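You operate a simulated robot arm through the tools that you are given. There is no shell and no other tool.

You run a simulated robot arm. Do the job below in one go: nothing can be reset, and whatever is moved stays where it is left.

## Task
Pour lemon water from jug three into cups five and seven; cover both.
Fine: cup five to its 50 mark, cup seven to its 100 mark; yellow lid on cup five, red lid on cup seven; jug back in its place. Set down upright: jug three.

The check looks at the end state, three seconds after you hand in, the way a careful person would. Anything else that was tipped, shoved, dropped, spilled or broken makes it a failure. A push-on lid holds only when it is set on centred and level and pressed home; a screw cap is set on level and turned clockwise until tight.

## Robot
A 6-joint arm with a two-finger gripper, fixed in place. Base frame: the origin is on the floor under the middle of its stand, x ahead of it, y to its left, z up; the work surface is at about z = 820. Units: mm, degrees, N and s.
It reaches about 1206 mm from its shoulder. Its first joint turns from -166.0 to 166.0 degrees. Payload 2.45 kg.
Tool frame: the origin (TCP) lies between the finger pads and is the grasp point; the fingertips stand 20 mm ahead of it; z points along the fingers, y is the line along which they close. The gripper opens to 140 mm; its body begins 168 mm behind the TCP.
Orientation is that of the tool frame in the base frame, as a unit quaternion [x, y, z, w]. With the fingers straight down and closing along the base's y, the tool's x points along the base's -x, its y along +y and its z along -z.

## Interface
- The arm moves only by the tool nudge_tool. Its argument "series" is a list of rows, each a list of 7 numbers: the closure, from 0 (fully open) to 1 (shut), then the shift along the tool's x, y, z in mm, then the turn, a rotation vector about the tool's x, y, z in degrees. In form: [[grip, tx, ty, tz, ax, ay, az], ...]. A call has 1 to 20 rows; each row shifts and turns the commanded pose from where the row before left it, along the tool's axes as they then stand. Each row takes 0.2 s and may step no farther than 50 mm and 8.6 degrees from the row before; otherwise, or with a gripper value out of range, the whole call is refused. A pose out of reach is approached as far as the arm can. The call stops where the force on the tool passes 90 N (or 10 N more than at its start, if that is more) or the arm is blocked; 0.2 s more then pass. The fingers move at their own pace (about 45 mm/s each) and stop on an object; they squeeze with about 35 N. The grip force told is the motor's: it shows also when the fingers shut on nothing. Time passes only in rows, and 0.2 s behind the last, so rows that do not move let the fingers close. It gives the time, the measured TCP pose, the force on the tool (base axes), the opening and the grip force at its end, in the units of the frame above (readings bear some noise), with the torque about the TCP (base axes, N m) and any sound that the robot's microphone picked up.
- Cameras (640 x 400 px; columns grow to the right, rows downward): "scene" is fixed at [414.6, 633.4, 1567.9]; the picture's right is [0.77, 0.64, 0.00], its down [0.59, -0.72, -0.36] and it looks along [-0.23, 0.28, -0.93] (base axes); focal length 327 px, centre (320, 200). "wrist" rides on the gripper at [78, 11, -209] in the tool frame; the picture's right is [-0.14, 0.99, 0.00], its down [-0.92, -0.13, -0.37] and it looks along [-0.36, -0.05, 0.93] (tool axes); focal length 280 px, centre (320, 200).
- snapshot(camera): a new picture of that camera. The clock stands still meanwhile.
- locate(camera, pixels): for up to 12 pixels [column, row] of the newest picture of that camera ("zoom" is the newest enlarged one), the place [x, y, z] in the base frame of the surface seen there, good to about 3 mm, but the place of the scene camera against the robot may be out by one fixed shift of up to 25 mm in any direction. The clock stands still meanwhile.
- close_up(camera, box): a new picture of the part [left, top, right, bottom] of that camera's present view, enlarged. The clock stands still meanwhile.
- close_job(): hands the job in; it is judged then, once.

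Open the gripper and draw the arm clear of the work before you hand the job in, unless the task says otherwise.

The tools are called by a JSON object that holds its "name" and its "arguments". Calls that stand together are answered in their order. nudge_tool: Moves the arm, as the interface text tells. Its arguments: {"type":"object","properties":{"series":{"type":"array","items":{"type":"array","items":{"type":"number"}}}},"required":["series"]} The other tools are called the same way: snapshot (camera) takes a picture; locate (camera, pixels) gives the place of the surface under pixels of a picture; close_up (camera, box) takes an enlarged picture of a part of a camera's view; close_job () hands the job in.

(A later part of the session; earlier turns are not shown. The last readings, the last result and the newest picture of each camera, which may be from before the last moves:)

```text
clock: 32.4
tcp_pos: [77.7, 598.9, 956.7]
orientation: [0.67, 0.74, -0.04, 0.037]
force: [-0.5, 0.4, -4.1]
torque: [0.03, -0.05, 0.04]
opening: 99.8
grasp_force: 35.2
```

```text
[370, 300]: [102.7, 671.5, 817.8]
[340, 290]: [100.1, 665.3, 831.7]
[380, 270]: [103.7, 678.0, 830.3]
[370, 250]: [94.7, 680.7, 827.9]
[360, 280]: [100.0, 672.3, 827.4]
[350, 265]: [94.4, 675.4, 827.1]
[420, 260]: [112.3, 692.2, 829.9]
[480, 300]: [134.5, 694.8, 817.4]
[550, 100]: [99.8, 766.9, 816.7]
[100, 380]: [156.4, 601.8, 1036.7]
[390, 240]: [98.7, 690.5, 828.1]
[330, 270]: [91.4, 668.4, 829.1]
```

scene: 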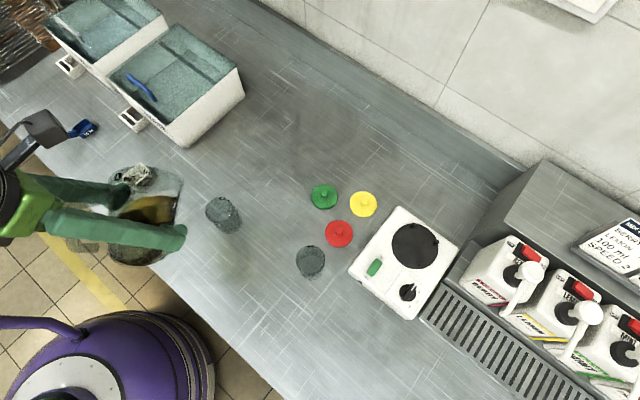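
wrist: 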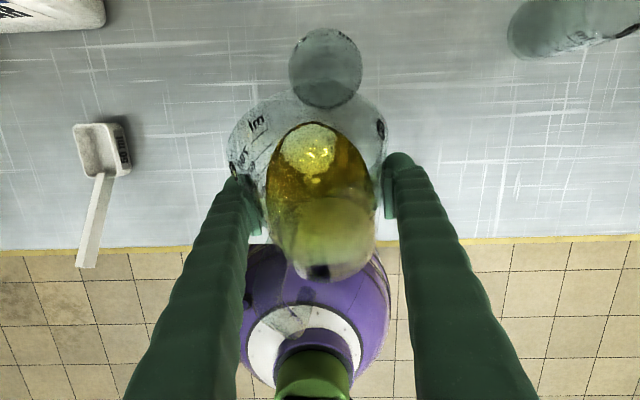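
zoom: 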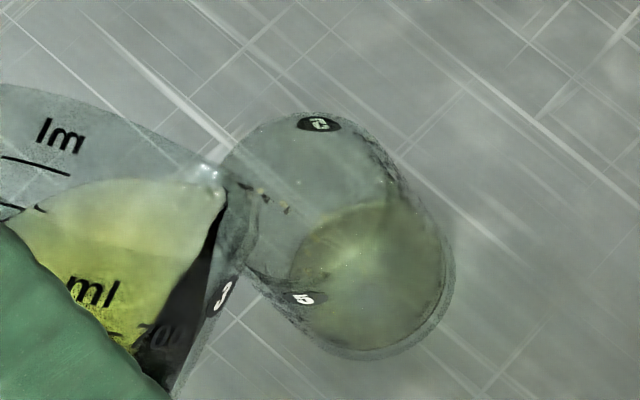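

Level now ≈828.5 (about 20 ml) and the flow has nearly stopped at this tilt. I add 1° and hold ~1.6 s.

{"name": "nudge_tool", "arguments": {"series": [[1, 0.08, 0, -0.75, 0, -0.5, 0], [1, 0.08, 0, -0.75, 0, -0.5, 0], [1, 0, 0, 0, 0, 0, 0], [1, 0, 0, 0, 0, 0, 0], [1, 0, 0, 0, 0, 0, 0], [1, 0, 0, 0, 0, 0, 0], [1, 0, 0, 0, 0, 0, 0], [1, 0, 0, 0, 0, 0, 0]]}}

{"name": "close_up", "arguments": {"camera": "wrist", "box": [236, 20, 396, 160]}}

{"name": "close_up", "arguments": {"camera": "scene", "box": [182, 180, 262, 240]}}

{"name": "locate", "arguments": {"camera": "zoom", "pixels": [[370, 290], [340, 290], [380, 270], [370, 250], [360, 280], [350, 265], [410, 260], [480, 300], [550, 100], [400, 280], [390, 240], [330, 270]]}}

```text
clock: 34.2
tcp_pos: [78.7, 599.1, 957.0]
orientation: [0.67, 0.74, -0.045, 0.044]
force: [0.1, -0.4, -4.0]
torque: [0.05, -0.02, -0.02]
opening: 100.2
grasp_force: 35.4
```

```text
2.86 times, centred on (316, 90) of wrist
```

zoom: 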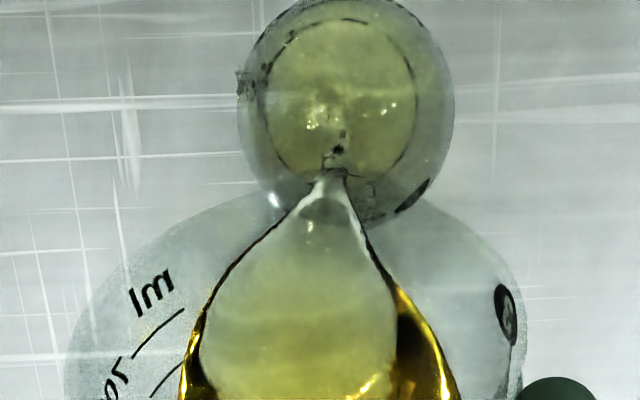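

```text
6.67 times, centred on (222, 210) of scene
```

zoom: 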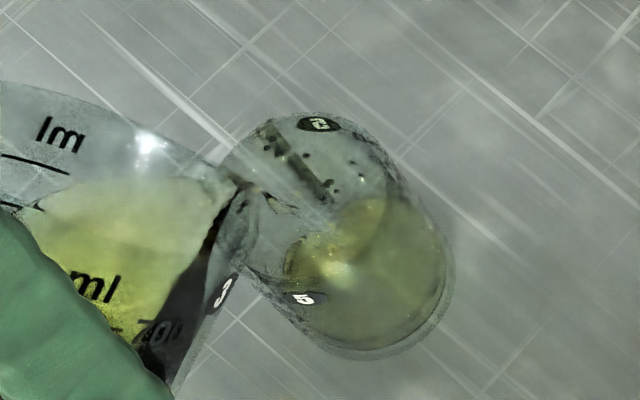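

```text
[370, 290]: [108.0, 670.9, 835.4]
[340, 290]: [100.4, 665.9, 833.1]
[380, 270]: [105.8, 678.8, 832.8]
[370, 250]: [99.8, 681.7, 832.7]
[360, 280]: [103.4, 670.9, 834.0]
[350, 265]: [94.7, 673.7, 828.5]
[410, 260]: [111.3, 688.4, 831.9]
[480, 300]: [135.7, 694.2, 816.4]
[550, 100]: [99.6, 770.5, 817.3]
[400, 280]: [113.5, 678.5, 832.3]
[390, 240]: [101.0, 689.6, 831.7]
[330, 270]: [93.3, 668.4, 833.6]
```

Level ≈832.6 (about 28 ml). I see specks near the cup's left rim (240,85); I hold for a second and look closely there for any splashing.

{"name": "nudge_tool", "arguments": {"series": [[1, 0, 0, 0, 0, 0, 0], [1, 0, 0, 0, 0, 0, 0], [1, 0, 0, 0, 0, 0, 0]]}}

{"name": "close_up", "arguments": {"camera": "wrist", "box": [276, 10, 366, 110]}}

{"name": "close_up", "arguments": {"camera": "scene", "box": [182, 180, 262, 240]}}

{"name": "locate", "arguments": {"camera": "zoom", "pixels": [[370, 290], [340, 290], [380, 270], [370, 250], [360, 280], [350, 265], [410, 260], [480, 300], [550, 100], [400, 280], [390, 240], [330, 270]]}}

```text
clock: 35.0
tcp_pos: [78.3, 598.5, 958.3]
orientation: [0.67, 0.74, -0.045, 0.043]
force: [0.4, -1.0, -2.8]
torque: [0.08, 0.01, 0.0]
opening: 100.1
grasp_force: 34.9
```

```text
4.00 times, centred on (321, 60) of wrist
```

zoom: 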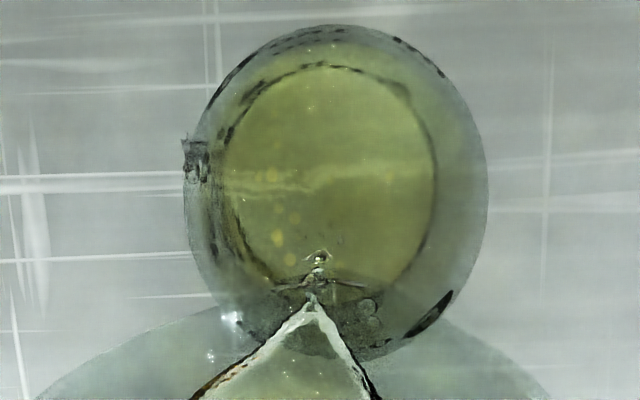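

```text
6.67 times, centred on (222, 210) of scene
```

zoom: 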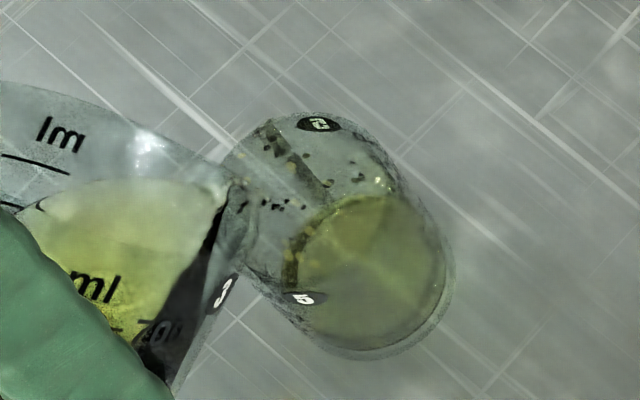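

```text
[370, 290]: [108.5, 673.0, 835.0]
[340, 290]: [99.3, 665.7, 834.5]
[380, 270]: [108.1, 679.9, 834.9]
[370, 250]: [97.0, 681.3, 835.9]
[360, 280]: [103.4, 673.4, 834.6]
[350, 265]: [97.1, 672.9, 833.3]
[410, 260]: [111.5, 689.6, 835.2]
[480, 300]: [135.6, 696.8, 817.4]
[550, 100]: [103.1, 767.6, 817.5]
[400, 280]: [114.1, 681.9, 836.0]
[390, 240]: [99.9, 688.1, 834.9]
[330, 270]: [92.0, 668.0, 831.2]
```

Level ≈834.6 vs table 817.4 (about 32 ml). Small droplets are splashing onto the rim's left side, so I lower the jug by 13 mm to shorten the fall before continuing.

{"name": "nudge_tool", "arguments": {"series": [[1, 0.8, 0, 6.5, 0, 0, 0], [1, 0.8, 0, 6.4, 0, 0, 0], [1, 0, 0, 0, 0, 0, 0], [1, 0, 0, 0, 0, 0, 0], [1, 0, 0, 0, 0, 0, 0]]}}

{"name": "close_up", "arguments": {"camera": "wrist", "box": [266, 10, 376, 120]}}

{"name": "close_up", "arguments": {"camera": "scene", "box": [182, 180, 262, 240]}}

{"name": "locate", "arguments": {"camera": "zoom", "pixels": [[370, 290], [340, 290], [380, 270], [370, 250], [360, 280], [350, 265], [410, 260], [480, 300], [550, 100], [400, 280], [390, 240], [330, 270]]}}

```text
clock: 36.2
tcp_pos: [77.7, 598.8, 944.5]
orientation: [0.67, 0.74, -0.046, 0.043]
force: [-0.5, 0.5, -3.7]
torque: [0.05, -0.01, -0.02]
opening: 100.0
grasp_force: 34.8
```

```text
3.64 times, centred on (321, 65) of wrist
```

zoom: 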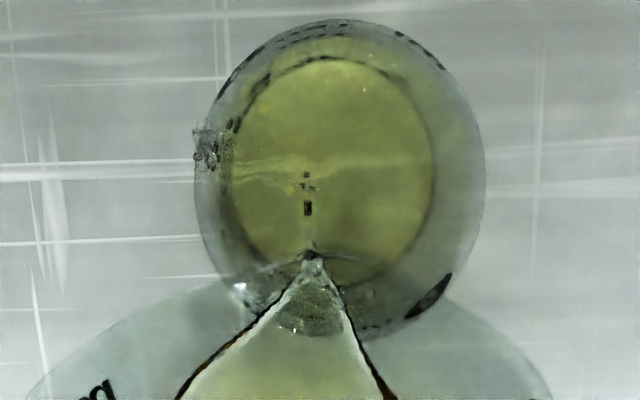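

```text
6.67 times, centred on (222, 210) of scene
```

zoom: 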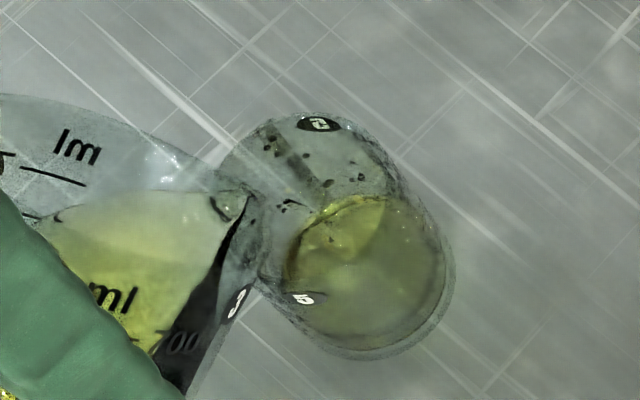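

```text
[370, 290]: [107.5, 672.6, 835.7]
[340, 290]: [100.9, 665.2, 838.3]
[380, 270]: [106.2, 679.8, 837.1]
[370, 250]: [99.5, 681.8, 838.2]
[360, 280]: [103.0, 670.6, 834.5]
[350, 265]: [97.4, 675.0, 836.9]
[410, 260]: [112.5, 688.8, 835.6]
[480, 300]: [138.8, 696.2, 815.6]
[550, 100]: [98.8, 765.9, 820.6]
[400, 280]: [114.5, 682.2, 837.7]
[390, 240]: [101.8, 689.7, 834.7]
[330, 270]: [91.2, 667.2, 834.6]
```

Level ≈836.3 (≈35 ml), still dripping. I hold for 1.4 s more.

{"name": "nudge_tool", "arguments": {"series": [[1, 0, 0, 0, 0, 0, 0], [1, 0, 0, 0, 0, 0, 0], [1, 0, 0, 0, 0, 0, 0], [1, 0, 0, 0, 0, 0, 0], [1, 0, 0, 0, 0, 0, 0], [1, 0, 0, 0, 0, 0, 0]]}}

{"name": "close_up", "arguments": {"camera": "wrist", "box": [266, 10, 376, 120]}}

{"name": "close_up", "arguments": {"camera": "scene", "box": [182, 180, 262, 240]}}

{"name": "locate", "arguments": {"camera": "zoom", "pixels": [[370, 290], [340, 290], [380, 270], [370, 250], [360, 280], [350, 265], [410, 260], [480, 300], [550, 100], [400, 280], [390, 240], [330, 270]]}}

```text
clock: 37.6
tcp_pos: [77.3, 600.3, 945.0]
orientation: [0.67, 0.74, -0.046, 0.044]
force: [-0.4, 0.4, -3.1]
torque: [0.09, 0.02, -0.01]
opening: 99.8
grasp_force: 34.5
```

```text
3.64 times, centred on (321, 65) of wrist
```

zoom: 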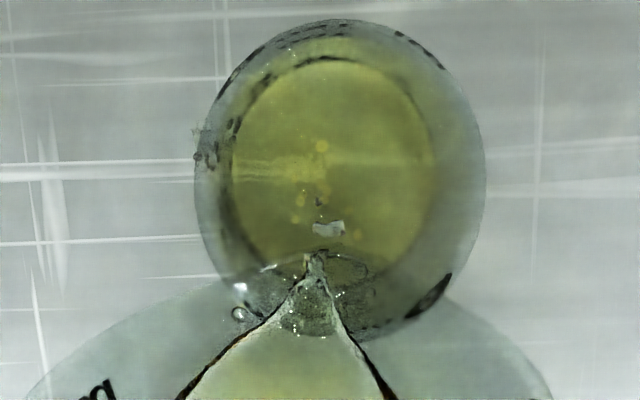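

```text
6.67 times, centred on (222, 210) of scene
```

zoom: 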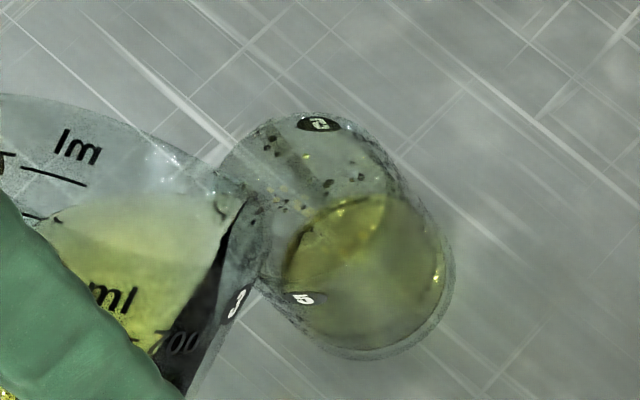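

```text
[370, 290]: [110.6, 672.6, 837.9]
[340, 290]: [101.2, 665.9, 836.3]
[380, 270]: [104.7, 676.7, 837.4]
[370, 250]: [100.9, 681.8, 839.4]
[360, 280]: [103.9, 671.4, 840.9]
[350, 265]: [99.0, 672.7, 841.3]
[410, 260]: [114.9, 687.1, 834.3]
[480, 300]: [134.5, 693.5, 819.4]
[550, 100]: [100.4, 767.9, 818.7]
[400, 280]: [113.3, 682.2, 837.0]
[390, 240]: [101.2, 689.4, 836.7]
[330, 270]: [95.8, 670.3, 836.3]
```

Level ≈837.8 (≈39 ml); dripping only. I add 0.8°, hold about 1 s, and measure again.

{"name": "nudge_tool", "arguments": {"series": [[1, 0.12, 0, -1.2, 0, -0.8, 0], [1, 0, 0, 0, 0, 0, 0], [1, 0, 0, 0, 0, 0, 0], [1, 0, 0, 0, 0, 0, 0], [1, 0, 0, 0, 0, 0, 0]]}}

{"name": "close_up", "arguments": {"camera": "wrist", "box": [266, 10, 376, 120]}}

{"name": "close_up", "arguments": {"camera": "scene", "box": [182, 180, 262, 240]}}

{"name": "locate", "arguments": {"camera": "zoom", "pixels": [[370, 290], [340, 290], [380, 270], [370, 250], [360, 280], [350, 265], [410, 260], [400, 300], [390, 320], [400, 280], [390, 240], [330, 270]]}}

```text
clock: 38.8
tcp_pos: [77.1, 599.9, 946.4]
orientation: [0.669, 0.74, -0.05, 0.049]
force: [0.5, -0.8, -4.5]
torque: [0.09, 0.01, 0.01]
opening: 100.0
grasp_force: 34.4
```

```text
3.64 times, centred on (321, 65) of wrist
```

zoom: 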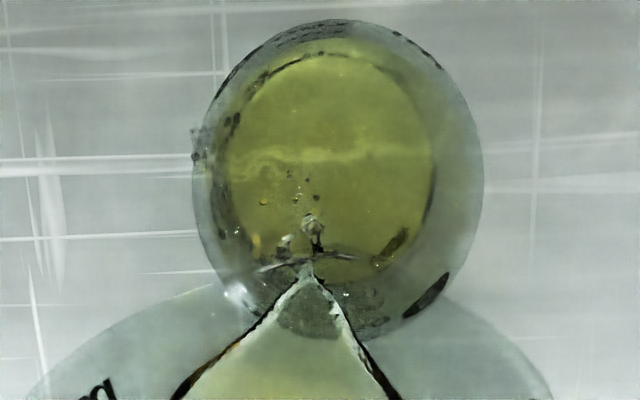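

```text
6.67 times, centred on (222, 210) of scene
```

zoom: 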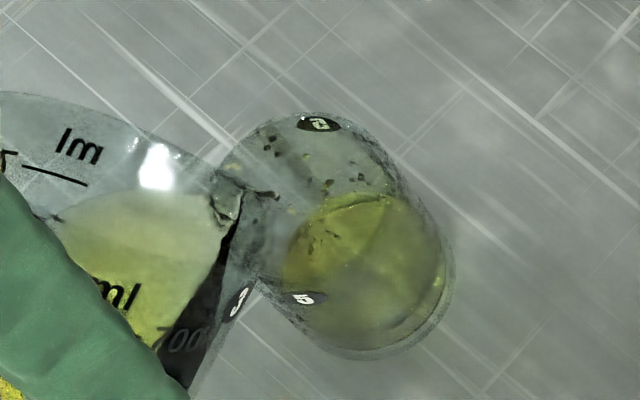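

```text
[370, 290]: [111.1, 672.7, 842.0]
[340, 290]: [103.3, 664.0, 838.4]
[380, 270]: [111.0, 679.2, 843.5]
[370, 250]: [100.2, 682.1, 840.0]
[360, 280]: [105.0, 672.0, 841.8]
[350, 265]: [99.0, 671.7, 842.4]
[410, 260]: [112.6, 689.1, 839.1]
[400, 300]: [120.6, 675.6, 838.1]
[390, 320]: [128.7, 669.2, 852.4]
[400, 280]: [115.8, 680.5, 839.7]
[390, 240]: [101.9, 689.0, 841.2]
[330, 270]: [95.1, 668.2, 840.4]
```

Level ≈840.6 (≈45 ml). I tilt the jug back 16° about the lip over the cup to stop the flow and then inspect the marks.

{"name": "nudge_tool", "arguments": {"series": [[1, -0.3, 0, 12, 0, 8, 0], [1, -0.3, 0, 12, 0, 8, 0], [1, 0, 0, 0, 0, 0, 0], [1, 0, 0, 0, 0, 0, 0], [1, 0, 0, 0, 0, 0, 0]]}}

{"name": "snapshot", "arguments": {"camera": "wrist"}}

{"name": "close_up", "arguments": {"camera": "scene", "box": [182, 180, 262, 240]}}

{"name": "locate", "arguments": {"camera": "zoom", "pixels": [[370, 290], [340, 290], [380, 270], [370, 250], [360, 280], [350, 265], [410, 260], [400, 300], [480, 300], [400, 280], [390, 240], [330, 270]]}}

{"name": "close_up", "arguments": {"camera": "wrist", "box": [266, 10, 386, 110]}}

```text
clock: 40.0
tcp_pos: [78.6, 597.9, 922.9]
orientation: [0.671, 0.739, 0.044, -0.054]
force: [0.0, -0.2, -3.3]
torque: [0.07, 0.0, 0.01]
opening: 99.9
grasp_force: 35.0
```

```text
taken
```

wrist: 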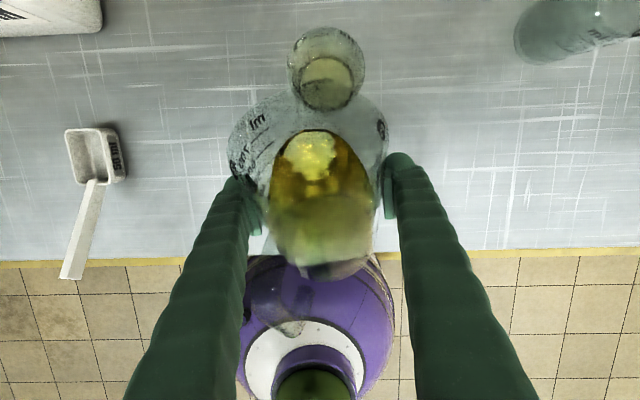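

```text
6.67 times, centred on (222, 210) of scene
```

zoom: 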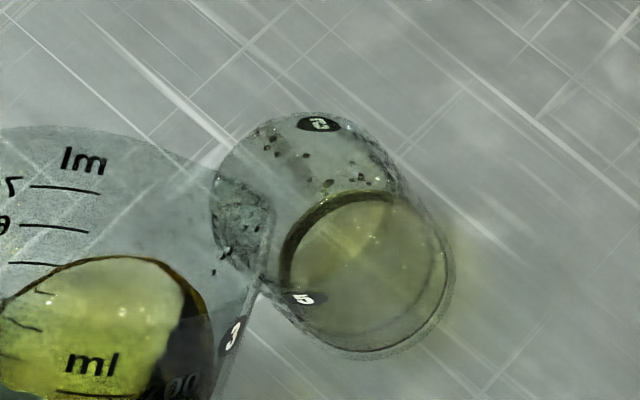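

```text
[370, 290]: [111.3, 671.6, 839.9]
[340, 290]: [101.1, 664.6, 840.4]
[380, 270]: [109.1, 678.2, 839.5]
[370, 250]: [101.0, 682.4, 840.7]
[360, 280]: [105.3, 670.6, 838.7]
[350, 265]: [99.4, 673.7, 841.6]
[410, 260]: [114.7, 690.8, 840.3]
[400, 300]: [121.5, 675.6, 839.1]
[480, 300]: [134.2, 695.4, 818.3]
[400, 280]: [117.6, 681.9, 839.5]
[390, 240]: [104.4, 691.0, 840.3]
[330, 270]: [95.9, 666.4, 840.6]
```

```text
4.00 times, centred on (326, 60) of wrist
```

zoom: 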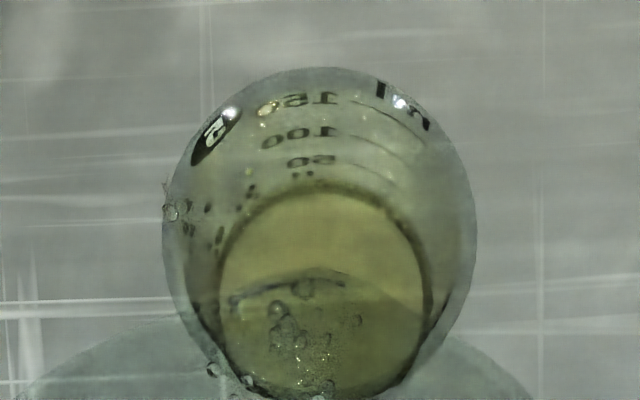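

Level now ≈840 vs table ≈817.7. There are specks near the near rim at (213,272) in the scene zoom; I look closer from both cameras to check for droplets outside the cup.

{"name": "close_up", "arguments": {"camera": "scene", "box": [195, 195, 235, 220]}}

{"name": "close_up", "arguments": {"camera": "wrist", "box": [281, 70, 345, 120]}}

{"name": "close_up", "arguments": {"camera": "wrist", "box": [276, 20, 340, 70]}}

```text
16.00 times, centred on (215, 208) of scene
```

zoom: 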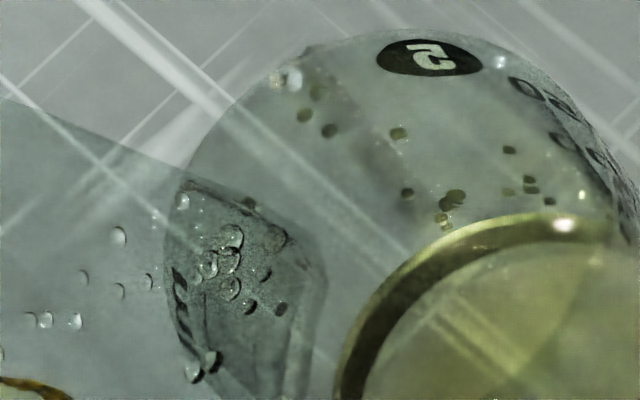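

```text
8.00 times, centred on (313, 95) of wrist
```

zoom: 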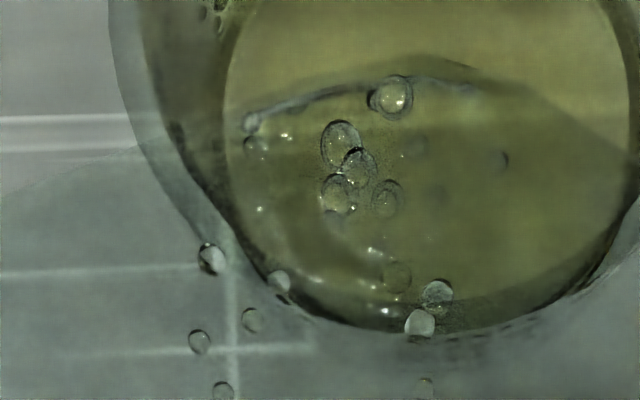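

```text
8.00 times, centred on (308, 45) of wrist
```

zoom: 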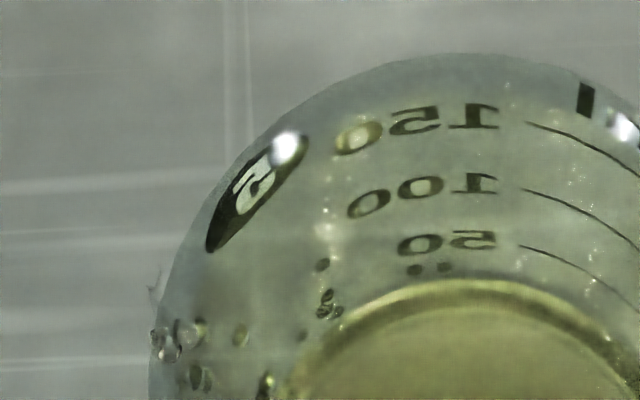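

This view shows the printed ticks clearly: the 50 tick at (520,245) and the liquid edge below it at about (520,290). I locate the printed digits and the liquid surface to compare heights.

{"name": "locate", "arguments": {"camera": "zoom", "pixels": [[486, 241], [455, 243], [410, 246], [530, 248], [545, 253], [488, 183], [430, 187], [375, 200], [470, 116], [440, 118], [405, 125], [450, 380]]}}

{"name": "locate", "arguments": {"camera": "zoom", "pixels": [[450, 380], [500, 350], [400, 370], [550, 380], [480, 330], [560, 200], [540, 193], [560, 132], [545, 127], [520, 390], [100, 100], [50, 250]]}}

```text
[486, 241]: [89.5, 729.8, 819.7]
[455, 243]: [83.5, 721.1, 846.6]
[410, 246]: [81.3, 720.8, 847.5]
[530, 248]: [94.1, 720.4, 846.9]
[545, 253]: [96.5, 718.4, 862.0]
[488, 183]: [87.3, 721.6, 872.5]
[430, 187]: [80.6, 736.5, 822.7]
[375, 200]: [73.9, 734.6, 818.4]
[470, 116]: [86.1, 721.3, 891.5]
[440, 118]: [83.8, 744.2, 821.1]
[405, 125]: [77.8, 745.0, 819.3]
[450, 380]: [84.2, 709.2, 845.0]
```

```text
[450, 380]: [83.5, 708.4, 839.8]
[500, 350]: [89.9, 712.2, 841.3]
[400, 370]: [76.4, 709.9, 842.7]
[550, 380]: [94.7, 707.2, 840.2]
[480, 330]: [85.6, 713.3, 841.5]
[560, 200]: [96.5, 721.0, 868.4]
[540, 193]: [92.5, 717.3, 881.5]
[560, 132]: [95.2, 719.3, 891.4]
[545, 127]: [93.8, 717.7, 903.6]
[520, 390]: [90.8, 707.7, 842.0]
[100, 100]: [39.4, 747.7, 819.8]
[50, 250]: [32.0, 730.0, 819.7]
```

In the wrist frame the 50 mark is at z≈846.8 and the liquid at ≈841.4, so about 38 ml; ~12 ml more are needed. I tilt forward again about the lip and watch.

{"name": "nudge_tool", "arguments": {"series": [[1, 0.77, 0, -5.97, 0, -4, 0], [1, 0.77, 0, -5.97, 0, -4, 0], [1, 0.77, 0, -5.97, 0, -4, 0], [1, 0.54, 0, -4.48, 0, -3, 0], [1, 0.15, 0, -1.5, 0, -1, 0], [1, 0, 0, 0, 0, 0, 0], [1, 0, 0, 0, 0, 0, 0]]}}

{"name": "close_up", "arguments": {"camera": "wrist", "box": [266, 10, 376, 120]}}

{"name": "close_up", "arguments": {"camera": "scene", "box": [182, 180, 262, 240]}}

{"name": "locate", "arguments": {"camera": "zoom", "pixels": [[370, 290], [340, 290], [380, 270], [370, 250], [360, 280], [350, 265], [410, 260], [400, 300], [360, 300], [400, 280], [390, 240], [330, 270]]}}

```text
clock: 41.6
tcp_pos: [78.1, 600.2, 945.9]
orientation: [0.67, 0.739, -0.05, 0.049]
force: [-0.7, 0.2, -3.6]
torque: [0.03, -0.04, -0.04]
opening: 99.9
grasp_force: 34.8
```

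```text
3.64 times, centred on (321, 65) of wrist
```

zoom: 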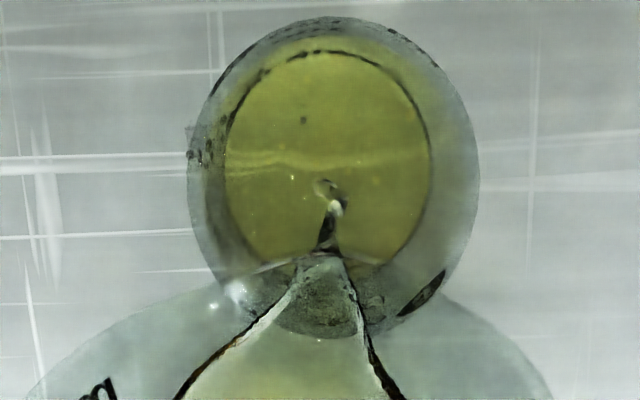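

```text
6.67 times, centred on (222, 210) of scene
```

zoom: 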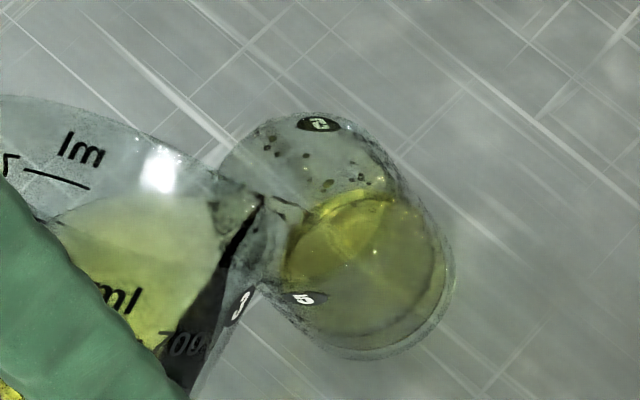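

```text
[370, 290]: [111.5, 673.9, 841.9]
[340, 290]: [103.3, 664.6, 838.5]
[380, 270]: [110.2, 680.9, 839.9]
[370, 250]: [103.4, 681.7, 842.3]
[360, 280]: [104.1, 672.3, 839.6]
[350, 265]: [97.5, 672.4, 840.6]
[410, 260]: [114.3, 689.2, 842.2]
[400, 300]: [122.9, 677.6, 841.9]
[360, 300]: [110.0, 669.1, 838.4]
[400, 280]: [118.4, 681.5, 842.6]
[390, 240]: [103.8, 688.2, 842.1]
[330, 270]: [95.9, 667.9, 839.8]
```

Level ≈840.8 and flowing. I hold 0.8 s and measure again.

{"name": "nudge_tool", "arguments": {"series": [[1, 0, 0, 0, 0, 0, 0], [1, 0, 0, 0, 0, 0, 0], [1, 0, 0, 0, 0, 0, 0]]}}

{"name": "close_up", "arguments": {"camera": "scene", "box": [182, 180, 262, 240]}}

{"name": "locate", "arguments": {"camera": "zoom", "pixels": [[370, 290], [340, 290], [380, 270], [370, 250], [360, 280], [350, 265], [410, 260], [400, 300], [360, 300], [400, 280], [390, 240], [330, 270]]}}

```text
clock: 42.4
tcp_pos: [78.9, 598.3, 946.5]
orientation: [0.669, 0.74, -0.05, 0.049]
force: [-0.5, -0.2, -3.4]
torque: [0.06, -0.02, 0.0]
opening: 100.0
grasp_force: 34.7
```

```text
6.67 times, centred on (222, 210) of scene
```

zoom: 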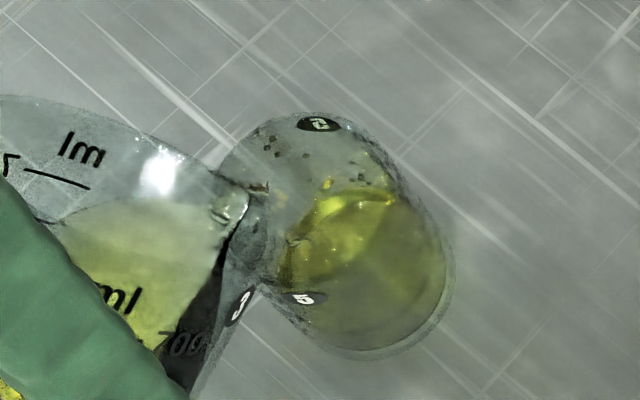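

```text
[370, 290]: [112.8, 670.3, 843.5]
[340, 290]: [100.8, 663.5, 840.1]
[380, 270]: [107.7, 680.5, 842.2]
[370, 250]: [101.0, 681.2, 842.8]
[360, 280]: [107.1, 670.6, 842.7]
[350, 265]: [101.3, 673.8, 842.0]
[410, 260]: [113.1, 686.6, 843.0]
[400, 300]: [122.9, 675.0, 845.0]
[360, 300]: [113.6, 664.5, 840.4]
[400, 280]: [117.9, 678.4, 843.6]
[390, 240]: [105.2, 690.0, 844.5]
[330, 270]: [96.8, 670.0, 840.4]
```

Level ≈842.5, target ≈844.5 in this camera's frame. I hold another 0.8 s and re-measure.

{"name": "nudge_tool", "arguments": {"series": [[1, 0, 0, 0, 0, 0, 0], [1, 0, 0, 0, 0, 0, 0], [1, 0, 0, 0, 0, 0, 0]]}}

{"name": "close_up", "arguments": {"camera": "scene", "box": [182, 180, 262, 240]}}

{"name": "locate", "arguments": {"camera": "zoom", "pixels": [[370, 290], [340, 290], [380, 270], [370, 250], [360, 280], [350, 265], [410, 260], [400, 300], [360, 300], [400, 280], [390, 240], [330, 270]]}}

```text
clock: 43.2
tcp_pos: [78.7, 598.8, 946.1]
orientation: [0.669, 0.74, -0.05, 0.048]
force: [-0.1, -0.3, -3.8]
torque: [0.03, -0.03, -0.01]
opening: 99.9
grasp_force: 35.2
```

```text
6.67 times, centred on (222, 210) of scene
```

zoom: 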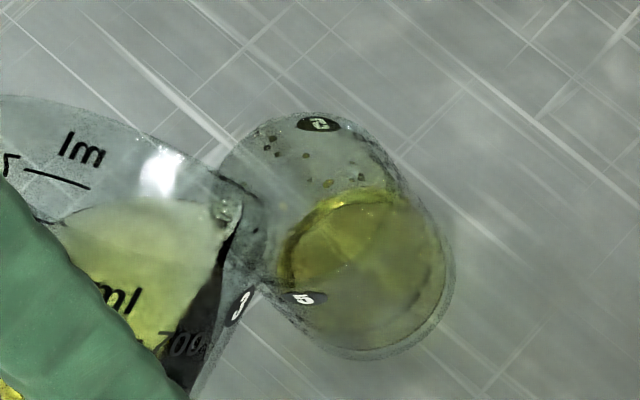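

```text
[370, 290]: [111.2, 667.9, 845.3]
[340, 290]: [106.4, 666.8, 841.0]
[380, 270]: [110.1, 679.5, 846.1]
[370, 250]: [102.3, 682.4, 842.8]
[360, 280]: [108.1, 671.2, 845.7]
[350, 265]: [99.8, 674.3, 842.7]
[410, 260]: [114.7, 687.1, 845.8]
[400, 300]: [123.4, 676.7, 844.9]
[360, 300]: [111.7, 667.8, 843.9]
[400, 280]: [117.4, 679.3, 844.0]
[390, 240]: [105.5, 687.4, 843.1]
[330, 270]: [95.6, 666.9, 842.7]
```

Level ≈844.0, close to target. I tilt back 16° about the lip and check the level against the printed 50 tick.

{"name": "nudge_tool", "arguments": {"series": [[1, -0.3, 0, 12, 0, 8, 0], [1, -0.3, 0, 12, 0, 8, 0], [1, 0, 0, 0, 0, 0, 0], [1, 0, 0, 0, 0, 0, 0], [1, 0, 0, 0, 0, 0, 0], [1, 0, 0, 0, 0, 0, 0], [1, 0, 0, 0, 0, 0, 0]]}}

{"name": "close_up", "arguments": {"camera": "scene", "box": [182, 180, 262, 240]}}

{"name": "locate", "arguments": {"camera": "zoom", "pixels": [[370, 290], [340, 290], [380, 270], [370, 250], [360, 280], [350, 265], [410, 260], [400, 300], [360, 300], [400, 280], [390, 240], [330, 270]]}}

{"name": "close_up", "arguments": {"camera": "wrist", "box": [286, 20, 366, 70]}}

{"name": "locate", "arguments": {"camera": "zoom", "pixels": [[300, 330], [350, 310], [320, 370], [280, 360], [380, 350], [320, 290], [250, 330], [400, 380], [340, 340], [360, 380], [300, 280], [270, 300]]}}

```text
clock: 44.8
tcp_pos: [78.4, 597.4, 923.2]
orientation: [0.67, 0.739, 0.044, -0.054]
force: [-0.2, 0.2, -3.5]
torque: [0.08, 0.01, 0.0]
opening: 99.7
grasp_force: 35.1
```

```text
6.67 times, centred on (222, 210) of scene
```

zoom: 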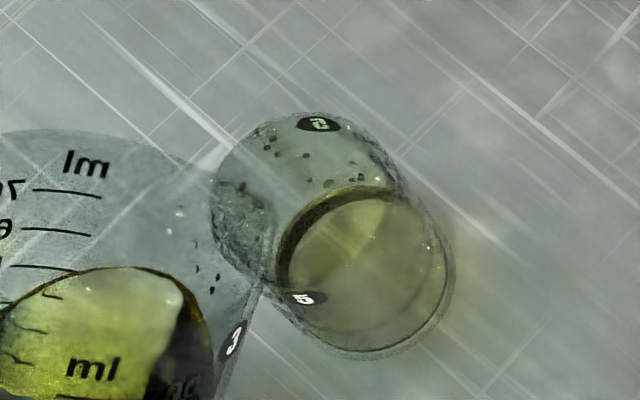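

```text
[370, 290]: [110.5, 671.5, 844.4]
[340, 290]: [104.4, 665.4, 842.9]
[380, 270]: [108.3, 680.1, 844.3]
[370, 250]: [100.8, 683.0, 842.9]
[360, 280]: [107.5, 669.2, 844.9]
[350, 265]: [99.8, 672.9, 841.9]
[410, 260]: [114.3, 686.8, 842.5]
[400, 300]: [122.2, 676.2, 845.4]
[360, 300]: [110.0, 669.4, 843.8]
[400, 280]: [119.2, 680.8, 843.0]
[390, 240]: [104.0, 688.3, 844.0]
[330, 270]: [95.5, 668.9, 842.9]
```

```text
8.00 times, centred on (326, 45) of wrist
```

zoom: 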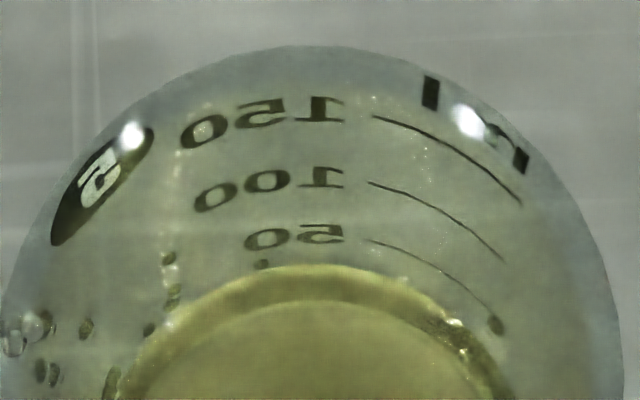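

```text
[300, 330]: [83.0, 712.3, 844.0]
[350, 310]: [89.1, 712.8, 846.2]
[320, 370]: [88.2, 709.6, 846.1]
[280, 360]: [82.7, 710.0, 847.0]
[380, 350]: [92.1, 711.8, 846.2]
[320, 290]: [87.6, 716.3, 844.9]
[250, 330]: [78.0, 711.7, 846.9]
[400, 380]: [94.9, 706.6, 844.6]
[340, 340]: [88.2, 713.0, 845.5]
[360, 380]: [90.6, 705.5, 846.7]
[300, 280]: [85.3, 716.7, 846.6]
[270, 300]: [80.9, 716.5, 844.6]
```

Wrist-frame level ≈845.8 (12-point mean). I sample the printed 50 label and tick more densely to fix the target height.

{"name": "locate", "arguments": {"camera": "zoom", "pixels": [[335, 228], [310, 230], [325, 236], [338, 243], [265, 230], [253, 238], [275, 246], [285, 236], [385, 244], [400, 248], [420, 256], [440, 266]]}}

{"name": "close_up", "arguments": {"camera": "wrist", "box": [306, 35, 346, 60]}}

```text
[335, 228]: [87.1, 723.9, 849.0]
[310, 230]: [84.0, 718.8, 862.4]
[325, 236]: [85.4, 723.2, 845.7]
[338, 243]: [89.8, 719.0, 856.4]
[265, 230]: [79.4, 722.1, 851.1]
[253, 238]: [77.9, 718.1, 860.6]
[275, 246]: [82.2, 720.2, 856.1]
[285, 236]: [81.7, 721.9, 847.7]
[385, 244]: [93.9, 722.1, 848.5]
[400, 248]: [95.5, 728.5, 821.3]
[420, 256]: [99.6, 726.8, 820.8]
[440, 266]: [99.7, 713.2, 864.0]
```

```text
16.00 times, centred on (326, 48) of wrist
```

zoom: 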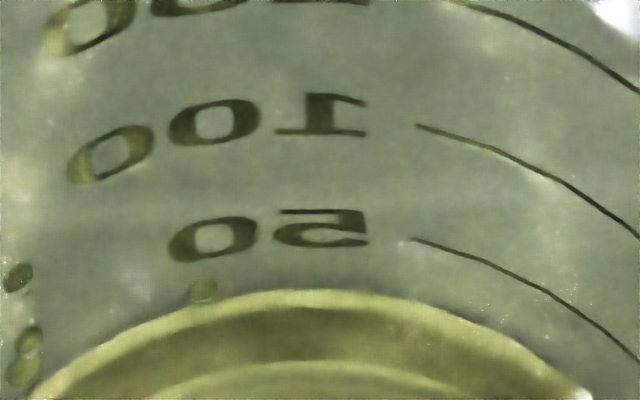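

The level (≈845.8) is about 1–2 mm under the 50 tick (≈847–848), i.e. ~46 ml. I tilt forward once more for a very short top-up of about 3 ml, measuring in place.

{"name": "nudge_tool", "arguments": {"series": [[1, 0.77, 0, -5.97, 0, -4, 0], [1, 0.77, 0, -5.97, 0, -4, 0], [1, 0.77, 0, -5.97, 0, -4, 0], [1, 0.54, 0, -4.48, 0, -3, 0], [1, 0.22, 0, -2.2, 0, -1.5, 0], [1, 0, 0, 0, 0, 0, 0], [1, 0, 0, 0, 0, 0, 0], [1, 0, 0, 0, 0, 0, 0]]}}

{"name": "close_up", "arguments": {"camera": "scene", "box": [182, 180, 262, 240]}}

{"name": "locate", "arguments": {"camera": "zoom", "pixels": [[370, 290], [340, 290], [380, 270], [370, 250], [360, 280], [350, 265], [410, 260], [400, 300], [360, 300], [400, 280], [390, 240], [330, 270]]}}

```text
clock: 46.6
tcp_pos: [78.4, 600.4, 946.5]
orientation: [0.669, 0.739, -0.053, 0.052]
force: [0.2, -0.1, -4.0]
torque: [0.07, -0.03, -0.02]
opening: 99.7
grasp_force: 34.8
```

```text
6.67 times, centred on (222, 210) of scene
```

zoom: 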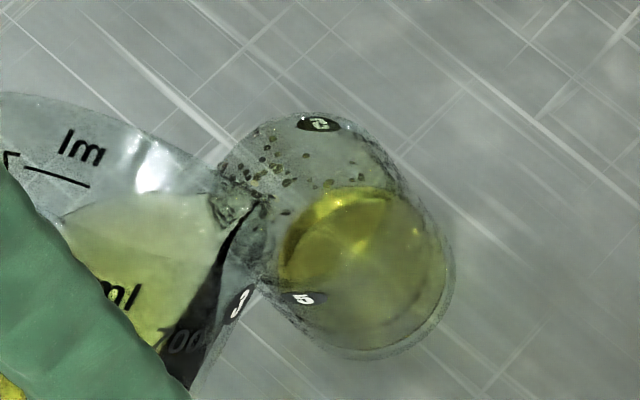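

```text
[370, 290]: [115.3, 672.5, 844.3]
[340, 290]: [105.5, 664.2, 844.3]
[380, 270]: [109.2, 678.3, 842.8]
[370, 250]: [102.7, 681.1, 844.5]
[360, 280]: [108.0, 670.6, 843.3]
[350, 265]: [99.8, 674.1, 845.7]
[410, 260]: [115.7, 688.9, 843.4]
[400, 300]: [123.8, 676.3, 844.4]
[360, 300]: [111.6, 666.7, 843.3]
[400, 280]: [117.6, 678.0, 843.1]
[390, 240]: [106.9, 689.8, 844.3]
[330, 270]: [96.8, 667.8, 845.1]
```

Level ≈844.0 here (scene frame), needs about +0.9. I hold one more row and then tilt back in the same call.

{"name": "nudge_tool", "arguments": {"series": [[1, 0, 0, 0, 0, 0, 0], [1, -0.3, 0, 12, 0, 8, 0], [1, -0.3, 0, 12, 0, 8, 0], [1, 0, 0, 0, 0, 0, 0], [1, 0, 0, 0, 0, 0, 0], [1, 0, 0, 0, 0, 0, 0], [1, 0, 0, 0, 0, 0, 0]]}}

{"name": "close_up", "arguments": {"camera": "scene", "box": [182, 180, 262, 240]}}

{"name": "locate", "arguments": {"camera": "zoom", "pixels": [[370, 290], [340, 290], [380, 270], [370, 250], [360, 280], [350, 265], [410, 260], [400, 300], [360, 300], [400, 280], [390, 240], [330, 270]]}}

{"name": "close_up", "arguments": {"camera": "wrist", "box": [286, 20, 366, 70]}}

{"name": "locate", "arguments": {"camera": "zoom", "pixels": [[300, 330], [350, 310], [320, 370], [280, 360], [380, 350], [320, 290], [250, 330], [400, 380], [340, 340], [360, 380], [300, 280], [270, 300]]}}

```text
clock: 48.2
tcp_pos: [79.3, 596.5, 922.5]
orientation: [0.67, 0.739, 0.041, -0.051]
force: [-0.2, -0.3, -3.6]
torque: [0.05, 0.01, 0.04]
opening: 99.8
grasp_force: 34.8
```

```text
6.67 times, centred on (222, 210) of scene
```

zoom: 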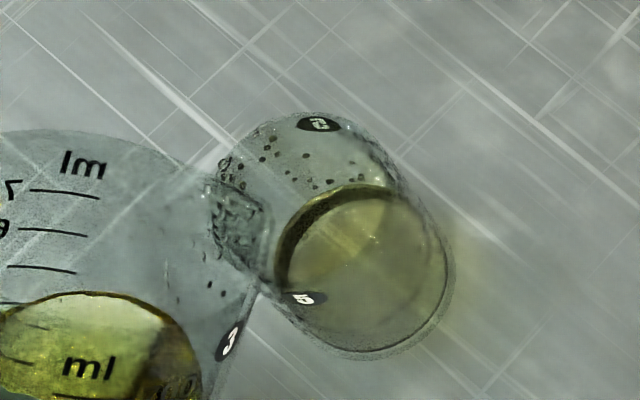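

```text
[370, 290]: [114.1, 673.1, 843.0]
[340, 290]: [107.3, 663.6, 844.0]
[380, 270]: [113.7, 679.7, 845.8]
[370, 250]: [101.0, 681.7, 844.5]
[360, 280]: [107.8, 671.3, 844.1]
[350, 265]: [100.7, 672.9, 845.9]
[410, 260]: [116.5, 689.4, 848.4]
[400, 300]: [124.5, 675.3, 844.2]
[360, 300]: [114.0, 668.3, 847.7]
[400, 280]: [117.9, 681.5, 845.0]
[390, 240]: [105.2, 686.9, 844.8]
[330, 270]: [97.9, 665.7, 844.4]
```

```text
8.00 times, centred on (326, 45) of wrist
```

zoom: 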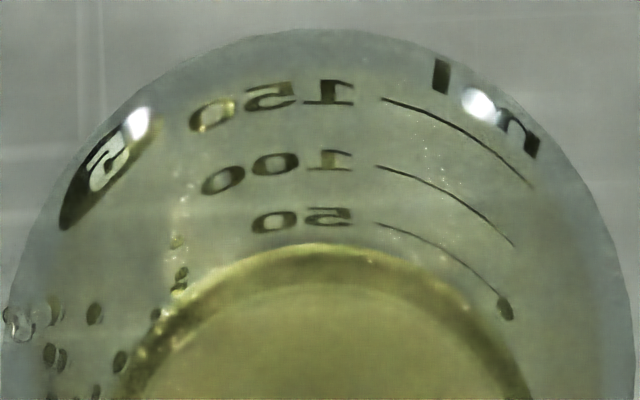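

```text
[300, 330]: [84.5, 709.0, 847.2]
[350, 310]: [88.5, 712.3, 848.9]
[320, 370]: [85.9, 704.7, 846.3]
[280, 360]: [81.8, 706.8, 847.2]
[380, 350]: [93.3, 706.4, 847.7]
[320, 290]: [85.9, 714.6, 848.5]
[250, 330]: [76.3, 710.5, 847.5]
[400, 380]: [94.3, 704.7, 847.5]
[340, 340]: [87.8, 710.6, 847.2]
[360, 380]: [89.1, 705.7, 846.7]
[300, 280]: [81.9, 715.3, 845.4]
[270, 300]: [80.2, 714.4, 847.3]
```

Cup five's surface is now at ≈847.3 against the 50 mark at ≈847–848: done. I raise the jug 100 mm, tilt it back to about 23°, and carry it toward cup seven (≈(307,736)).

{"name": "nudge_tool", "arguments": {"series": [[1, 2.2, 0, -15, 0, 0, 0], [1, 3.7, 0, -24.7, 0, 0, 0], [1, 3.7, 0, -24.7, 0, 0, 0], [1, 3.3, 0, -22, 0, 0, 0], [1, 1.8, 0, -12, 0, 0, 0], [1, 0, 0, 0, 0, 6, 0], [1, 0, 0, 0, 0, 7, 0], [1, 0, 0, 0, 0, 6, 0], [1, 0, 0, 0, 0, 5, 0], [1, 0, 0, 0, 0, 0, 0]]}}

{"name": "nudge_tool", "arguments": {"series": [[1, 1.1, 12, 0.7, 0, 0, 0], [1, 1.7, 20, 1.1, 0, 0, 0], [1, 2.4, 28, 1.5, 0, 0, 0], [1, 2.4, 28, 1.5, 0, 0, 0], [1, 2.4, 28, 1.5, 0, 0, 0], [1, 2.4, 28, 1.5, 0, 0, 0], [1, 2.4, 28, 1.5, 0, 0, 0], [1, 2.2, 26, 1.4, 0, 0, 0], [1, 1.5, 17, 0.9, 0, 0, 0], [1, 0.8, 10, 0.5, 0, 0, 0], [1, 0, 0, 0, 0, 0, 0]]}}

{"name": "snapshot", "arguments": {"camera": "wrist"}}

{"name": "snapshot", "arguments": {"camera": "scene"}}

```text
clock: 50.4
tcp_pos: [76.7, 597.9, 1022.8]
orientation: [0.647, 0.712, 0.18, -0.204]
force: [-0.4, 0.3, -4.2]
torque: [0.03, -0.01, -0.01]
opening: 99.9
grasp_force: 35.0
```

```text
clock: 52.8
tcp_pos: [299.6, 643.4, 1019.7]
orientation: [0.647, 0.713, 0.18, -0.203]
force: [-0.3, 0.3, -4.1]
torque: [0.05, -0.01, 0.02]
opening: 100.1
grasp_force: 34.8
```

```text
taken
```

wrist: 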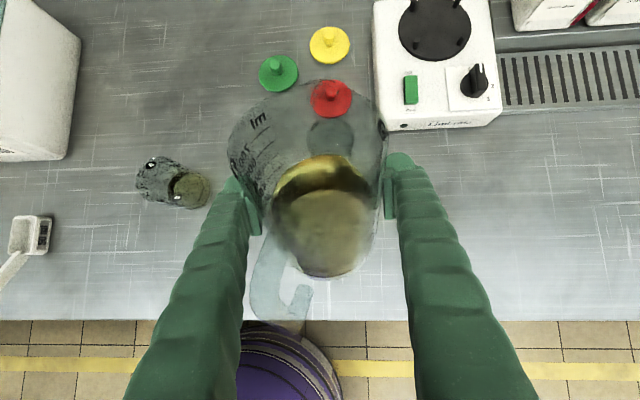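

```text
taken
```

scene: 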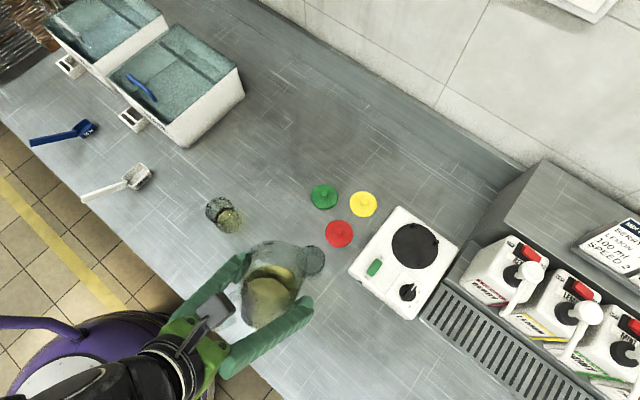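

The jug is behind cup seven with no visible spills. I zoom on cup five from this oblique wrist view and on the scene around cup five and cup seven.

{"name": "close_up", "arguments": {"camera": "wrist", "box": [124, 150, 220, 215]}}

{"name": "close_up", "arguments": {"camera": "scene", "box": [182, 180, 262, 240]}}

{"name": "close_up", "arguments": {"camera": "scene", "box": [270, 220, 366, 290]}}

```text
6.15 times, centred on (172, 182) of wrist
```

zoom: 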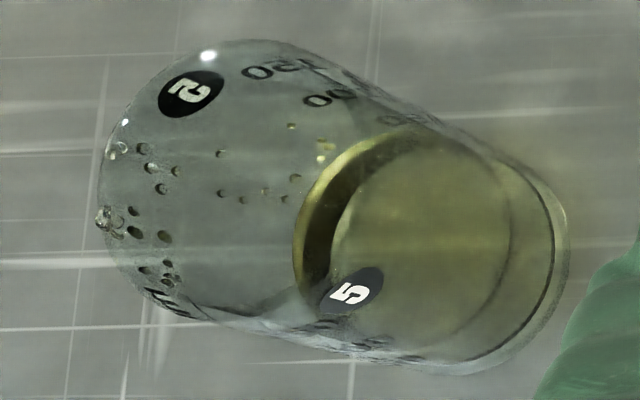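

```text
6.67 times, centred on (222, 210) of scene
```

zoom: 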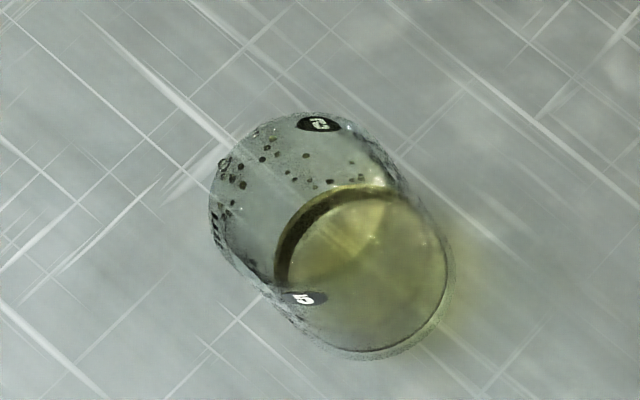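

```text
5.71 times, centred on (318, 255) of scene
```

zoom: 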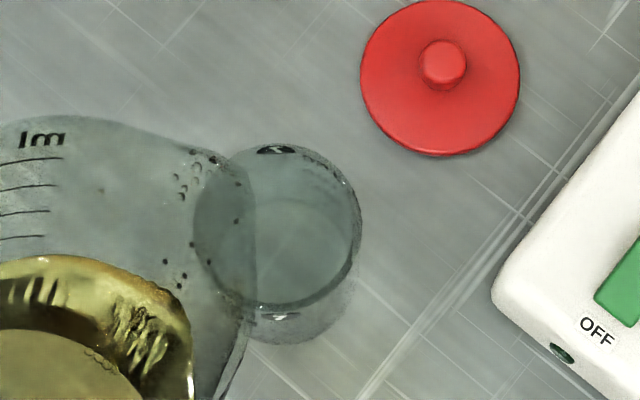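

Cup five's surroundings are clean. I tilt forward 24° again over cup seven, then lower by 82 mm and check the lip alignment.

{"name": "nudge_tool", "arguments": {"series": [[1, 0, 0, 0, 0, -5, 0], [1, 0, 0, 0, 0, -7, 0], [1, 0, 0, 0, 0, -7, 0], [1, 0, 0, 0, 0, -5, 0], [1, 0, 0, 0, 0, 0, 0], [1, -1.9, 0, 12, 0, 0, 0], [1, -3, 0, 20, 0, 0, 0], [1, -3, 0, 20, 0, 0, 0], [1, -2.7, 0, 18, 0, 0, 0], [1, -1.8, 0, 12, 0, 0, 0], [1, 0, 0, 0, 0, 0, 0]]}}

{"name": "snapshot", "arguments": {"camera": "wrist"}}

{"name": "close_up", "arguments": {"camera": "wrist", "box": [256, 10, 416, 110]}}

{"name": "close_up", "arguments": {"camera": "scene", "box": [270, 220, 366, 290]}}

```text
clock: 55.2
tcp_pos: [298.5, 641.9, 936.4]
orientation: [0.67, 0.74, 0.041, -0.051]
force: [-0.1, -0.1, -4.1]
torque: [0.08, -0.01, 0.02]
opening: 99.9
grasp_force: 35.7
```

```text
taken
```

wrist: 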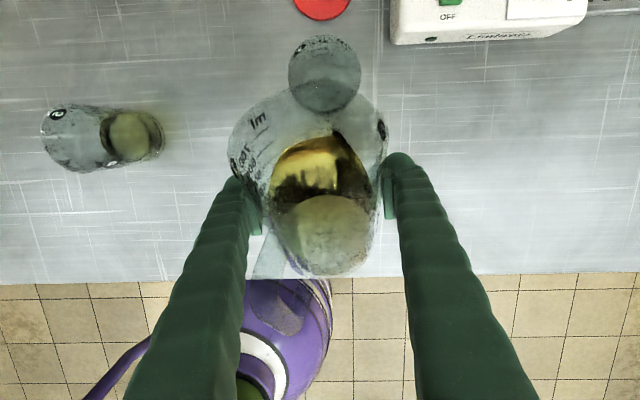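

```text
4.00 times, centred on (336, 60) of wrist
```

zoom: 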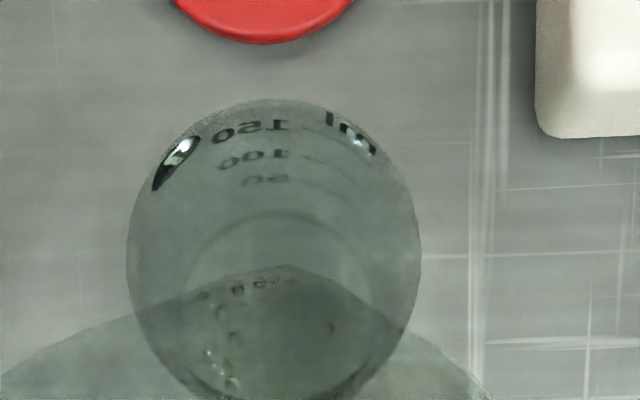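

```text
5.71 times, centred on (318, 255) of scene
```

zoom: 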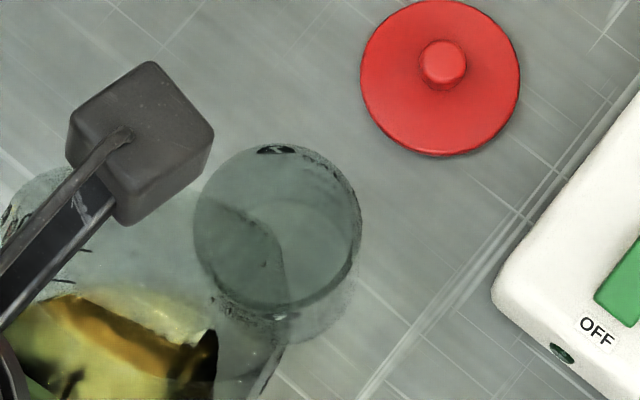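

The spout tip (290,265 zoom) is only ~2–3 mm short of cup seven's centre (274,253). I shift back 5 mm, lower 14 mm, then tilt about the lip by 15° to just under the pour threshold.

{"name": "nudge_tool", "arguments": {"series": [[1, -7, -2, 13.1, 0, 0, 0], [1, 0, 0, 0, 0, 0, 0], [1, 0.77, 0, -5.97, 0, -4, 0], [1, 0.77, 0, -5.97, 0, -4, 0], [1, 0.77, 0, -5.97, 0, -4, 0], [1, 0.54, 0, -4.48, 0, -3, 0], [1, 0, 0, 0, 0, 0, 0], [1, 0, 0, 0, 0, 0, 0]]}}

{"name": "close_up", "arguments": {"camera": "wrist", "box": [256, 10, 384, 120]}}

{"name": "close_up", "arguments": {"camera": "scene", "box": [270, 220, 366, 290]}}

```text
clock: 57.0
tcp_pos: [298.4, 638.9, 947.2]
orientation: [0.67, 0.74, -0.047, 0.045]
force: [0.0, 0.2, -3.8]
torque: [0.04, -0.04, 0.02]
opening: 100.1
grasp_force: 34.8
```

```text
3.64 times, centred on (320, 65) of wrist
```

zoom: 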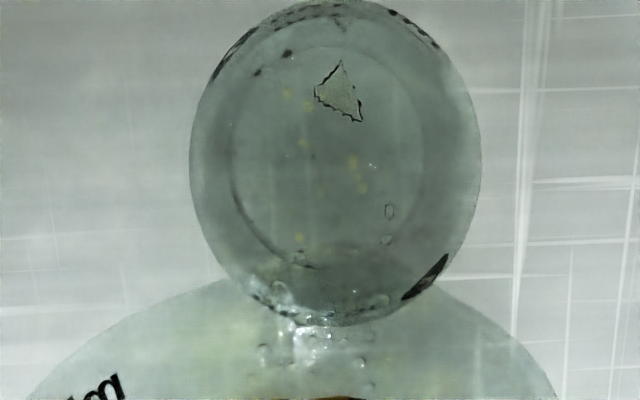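

```text
5.71 times, centred on (318, 255) of scene
```

zoom: 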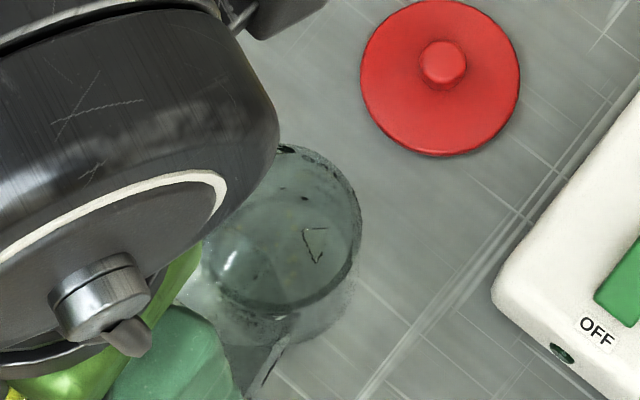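

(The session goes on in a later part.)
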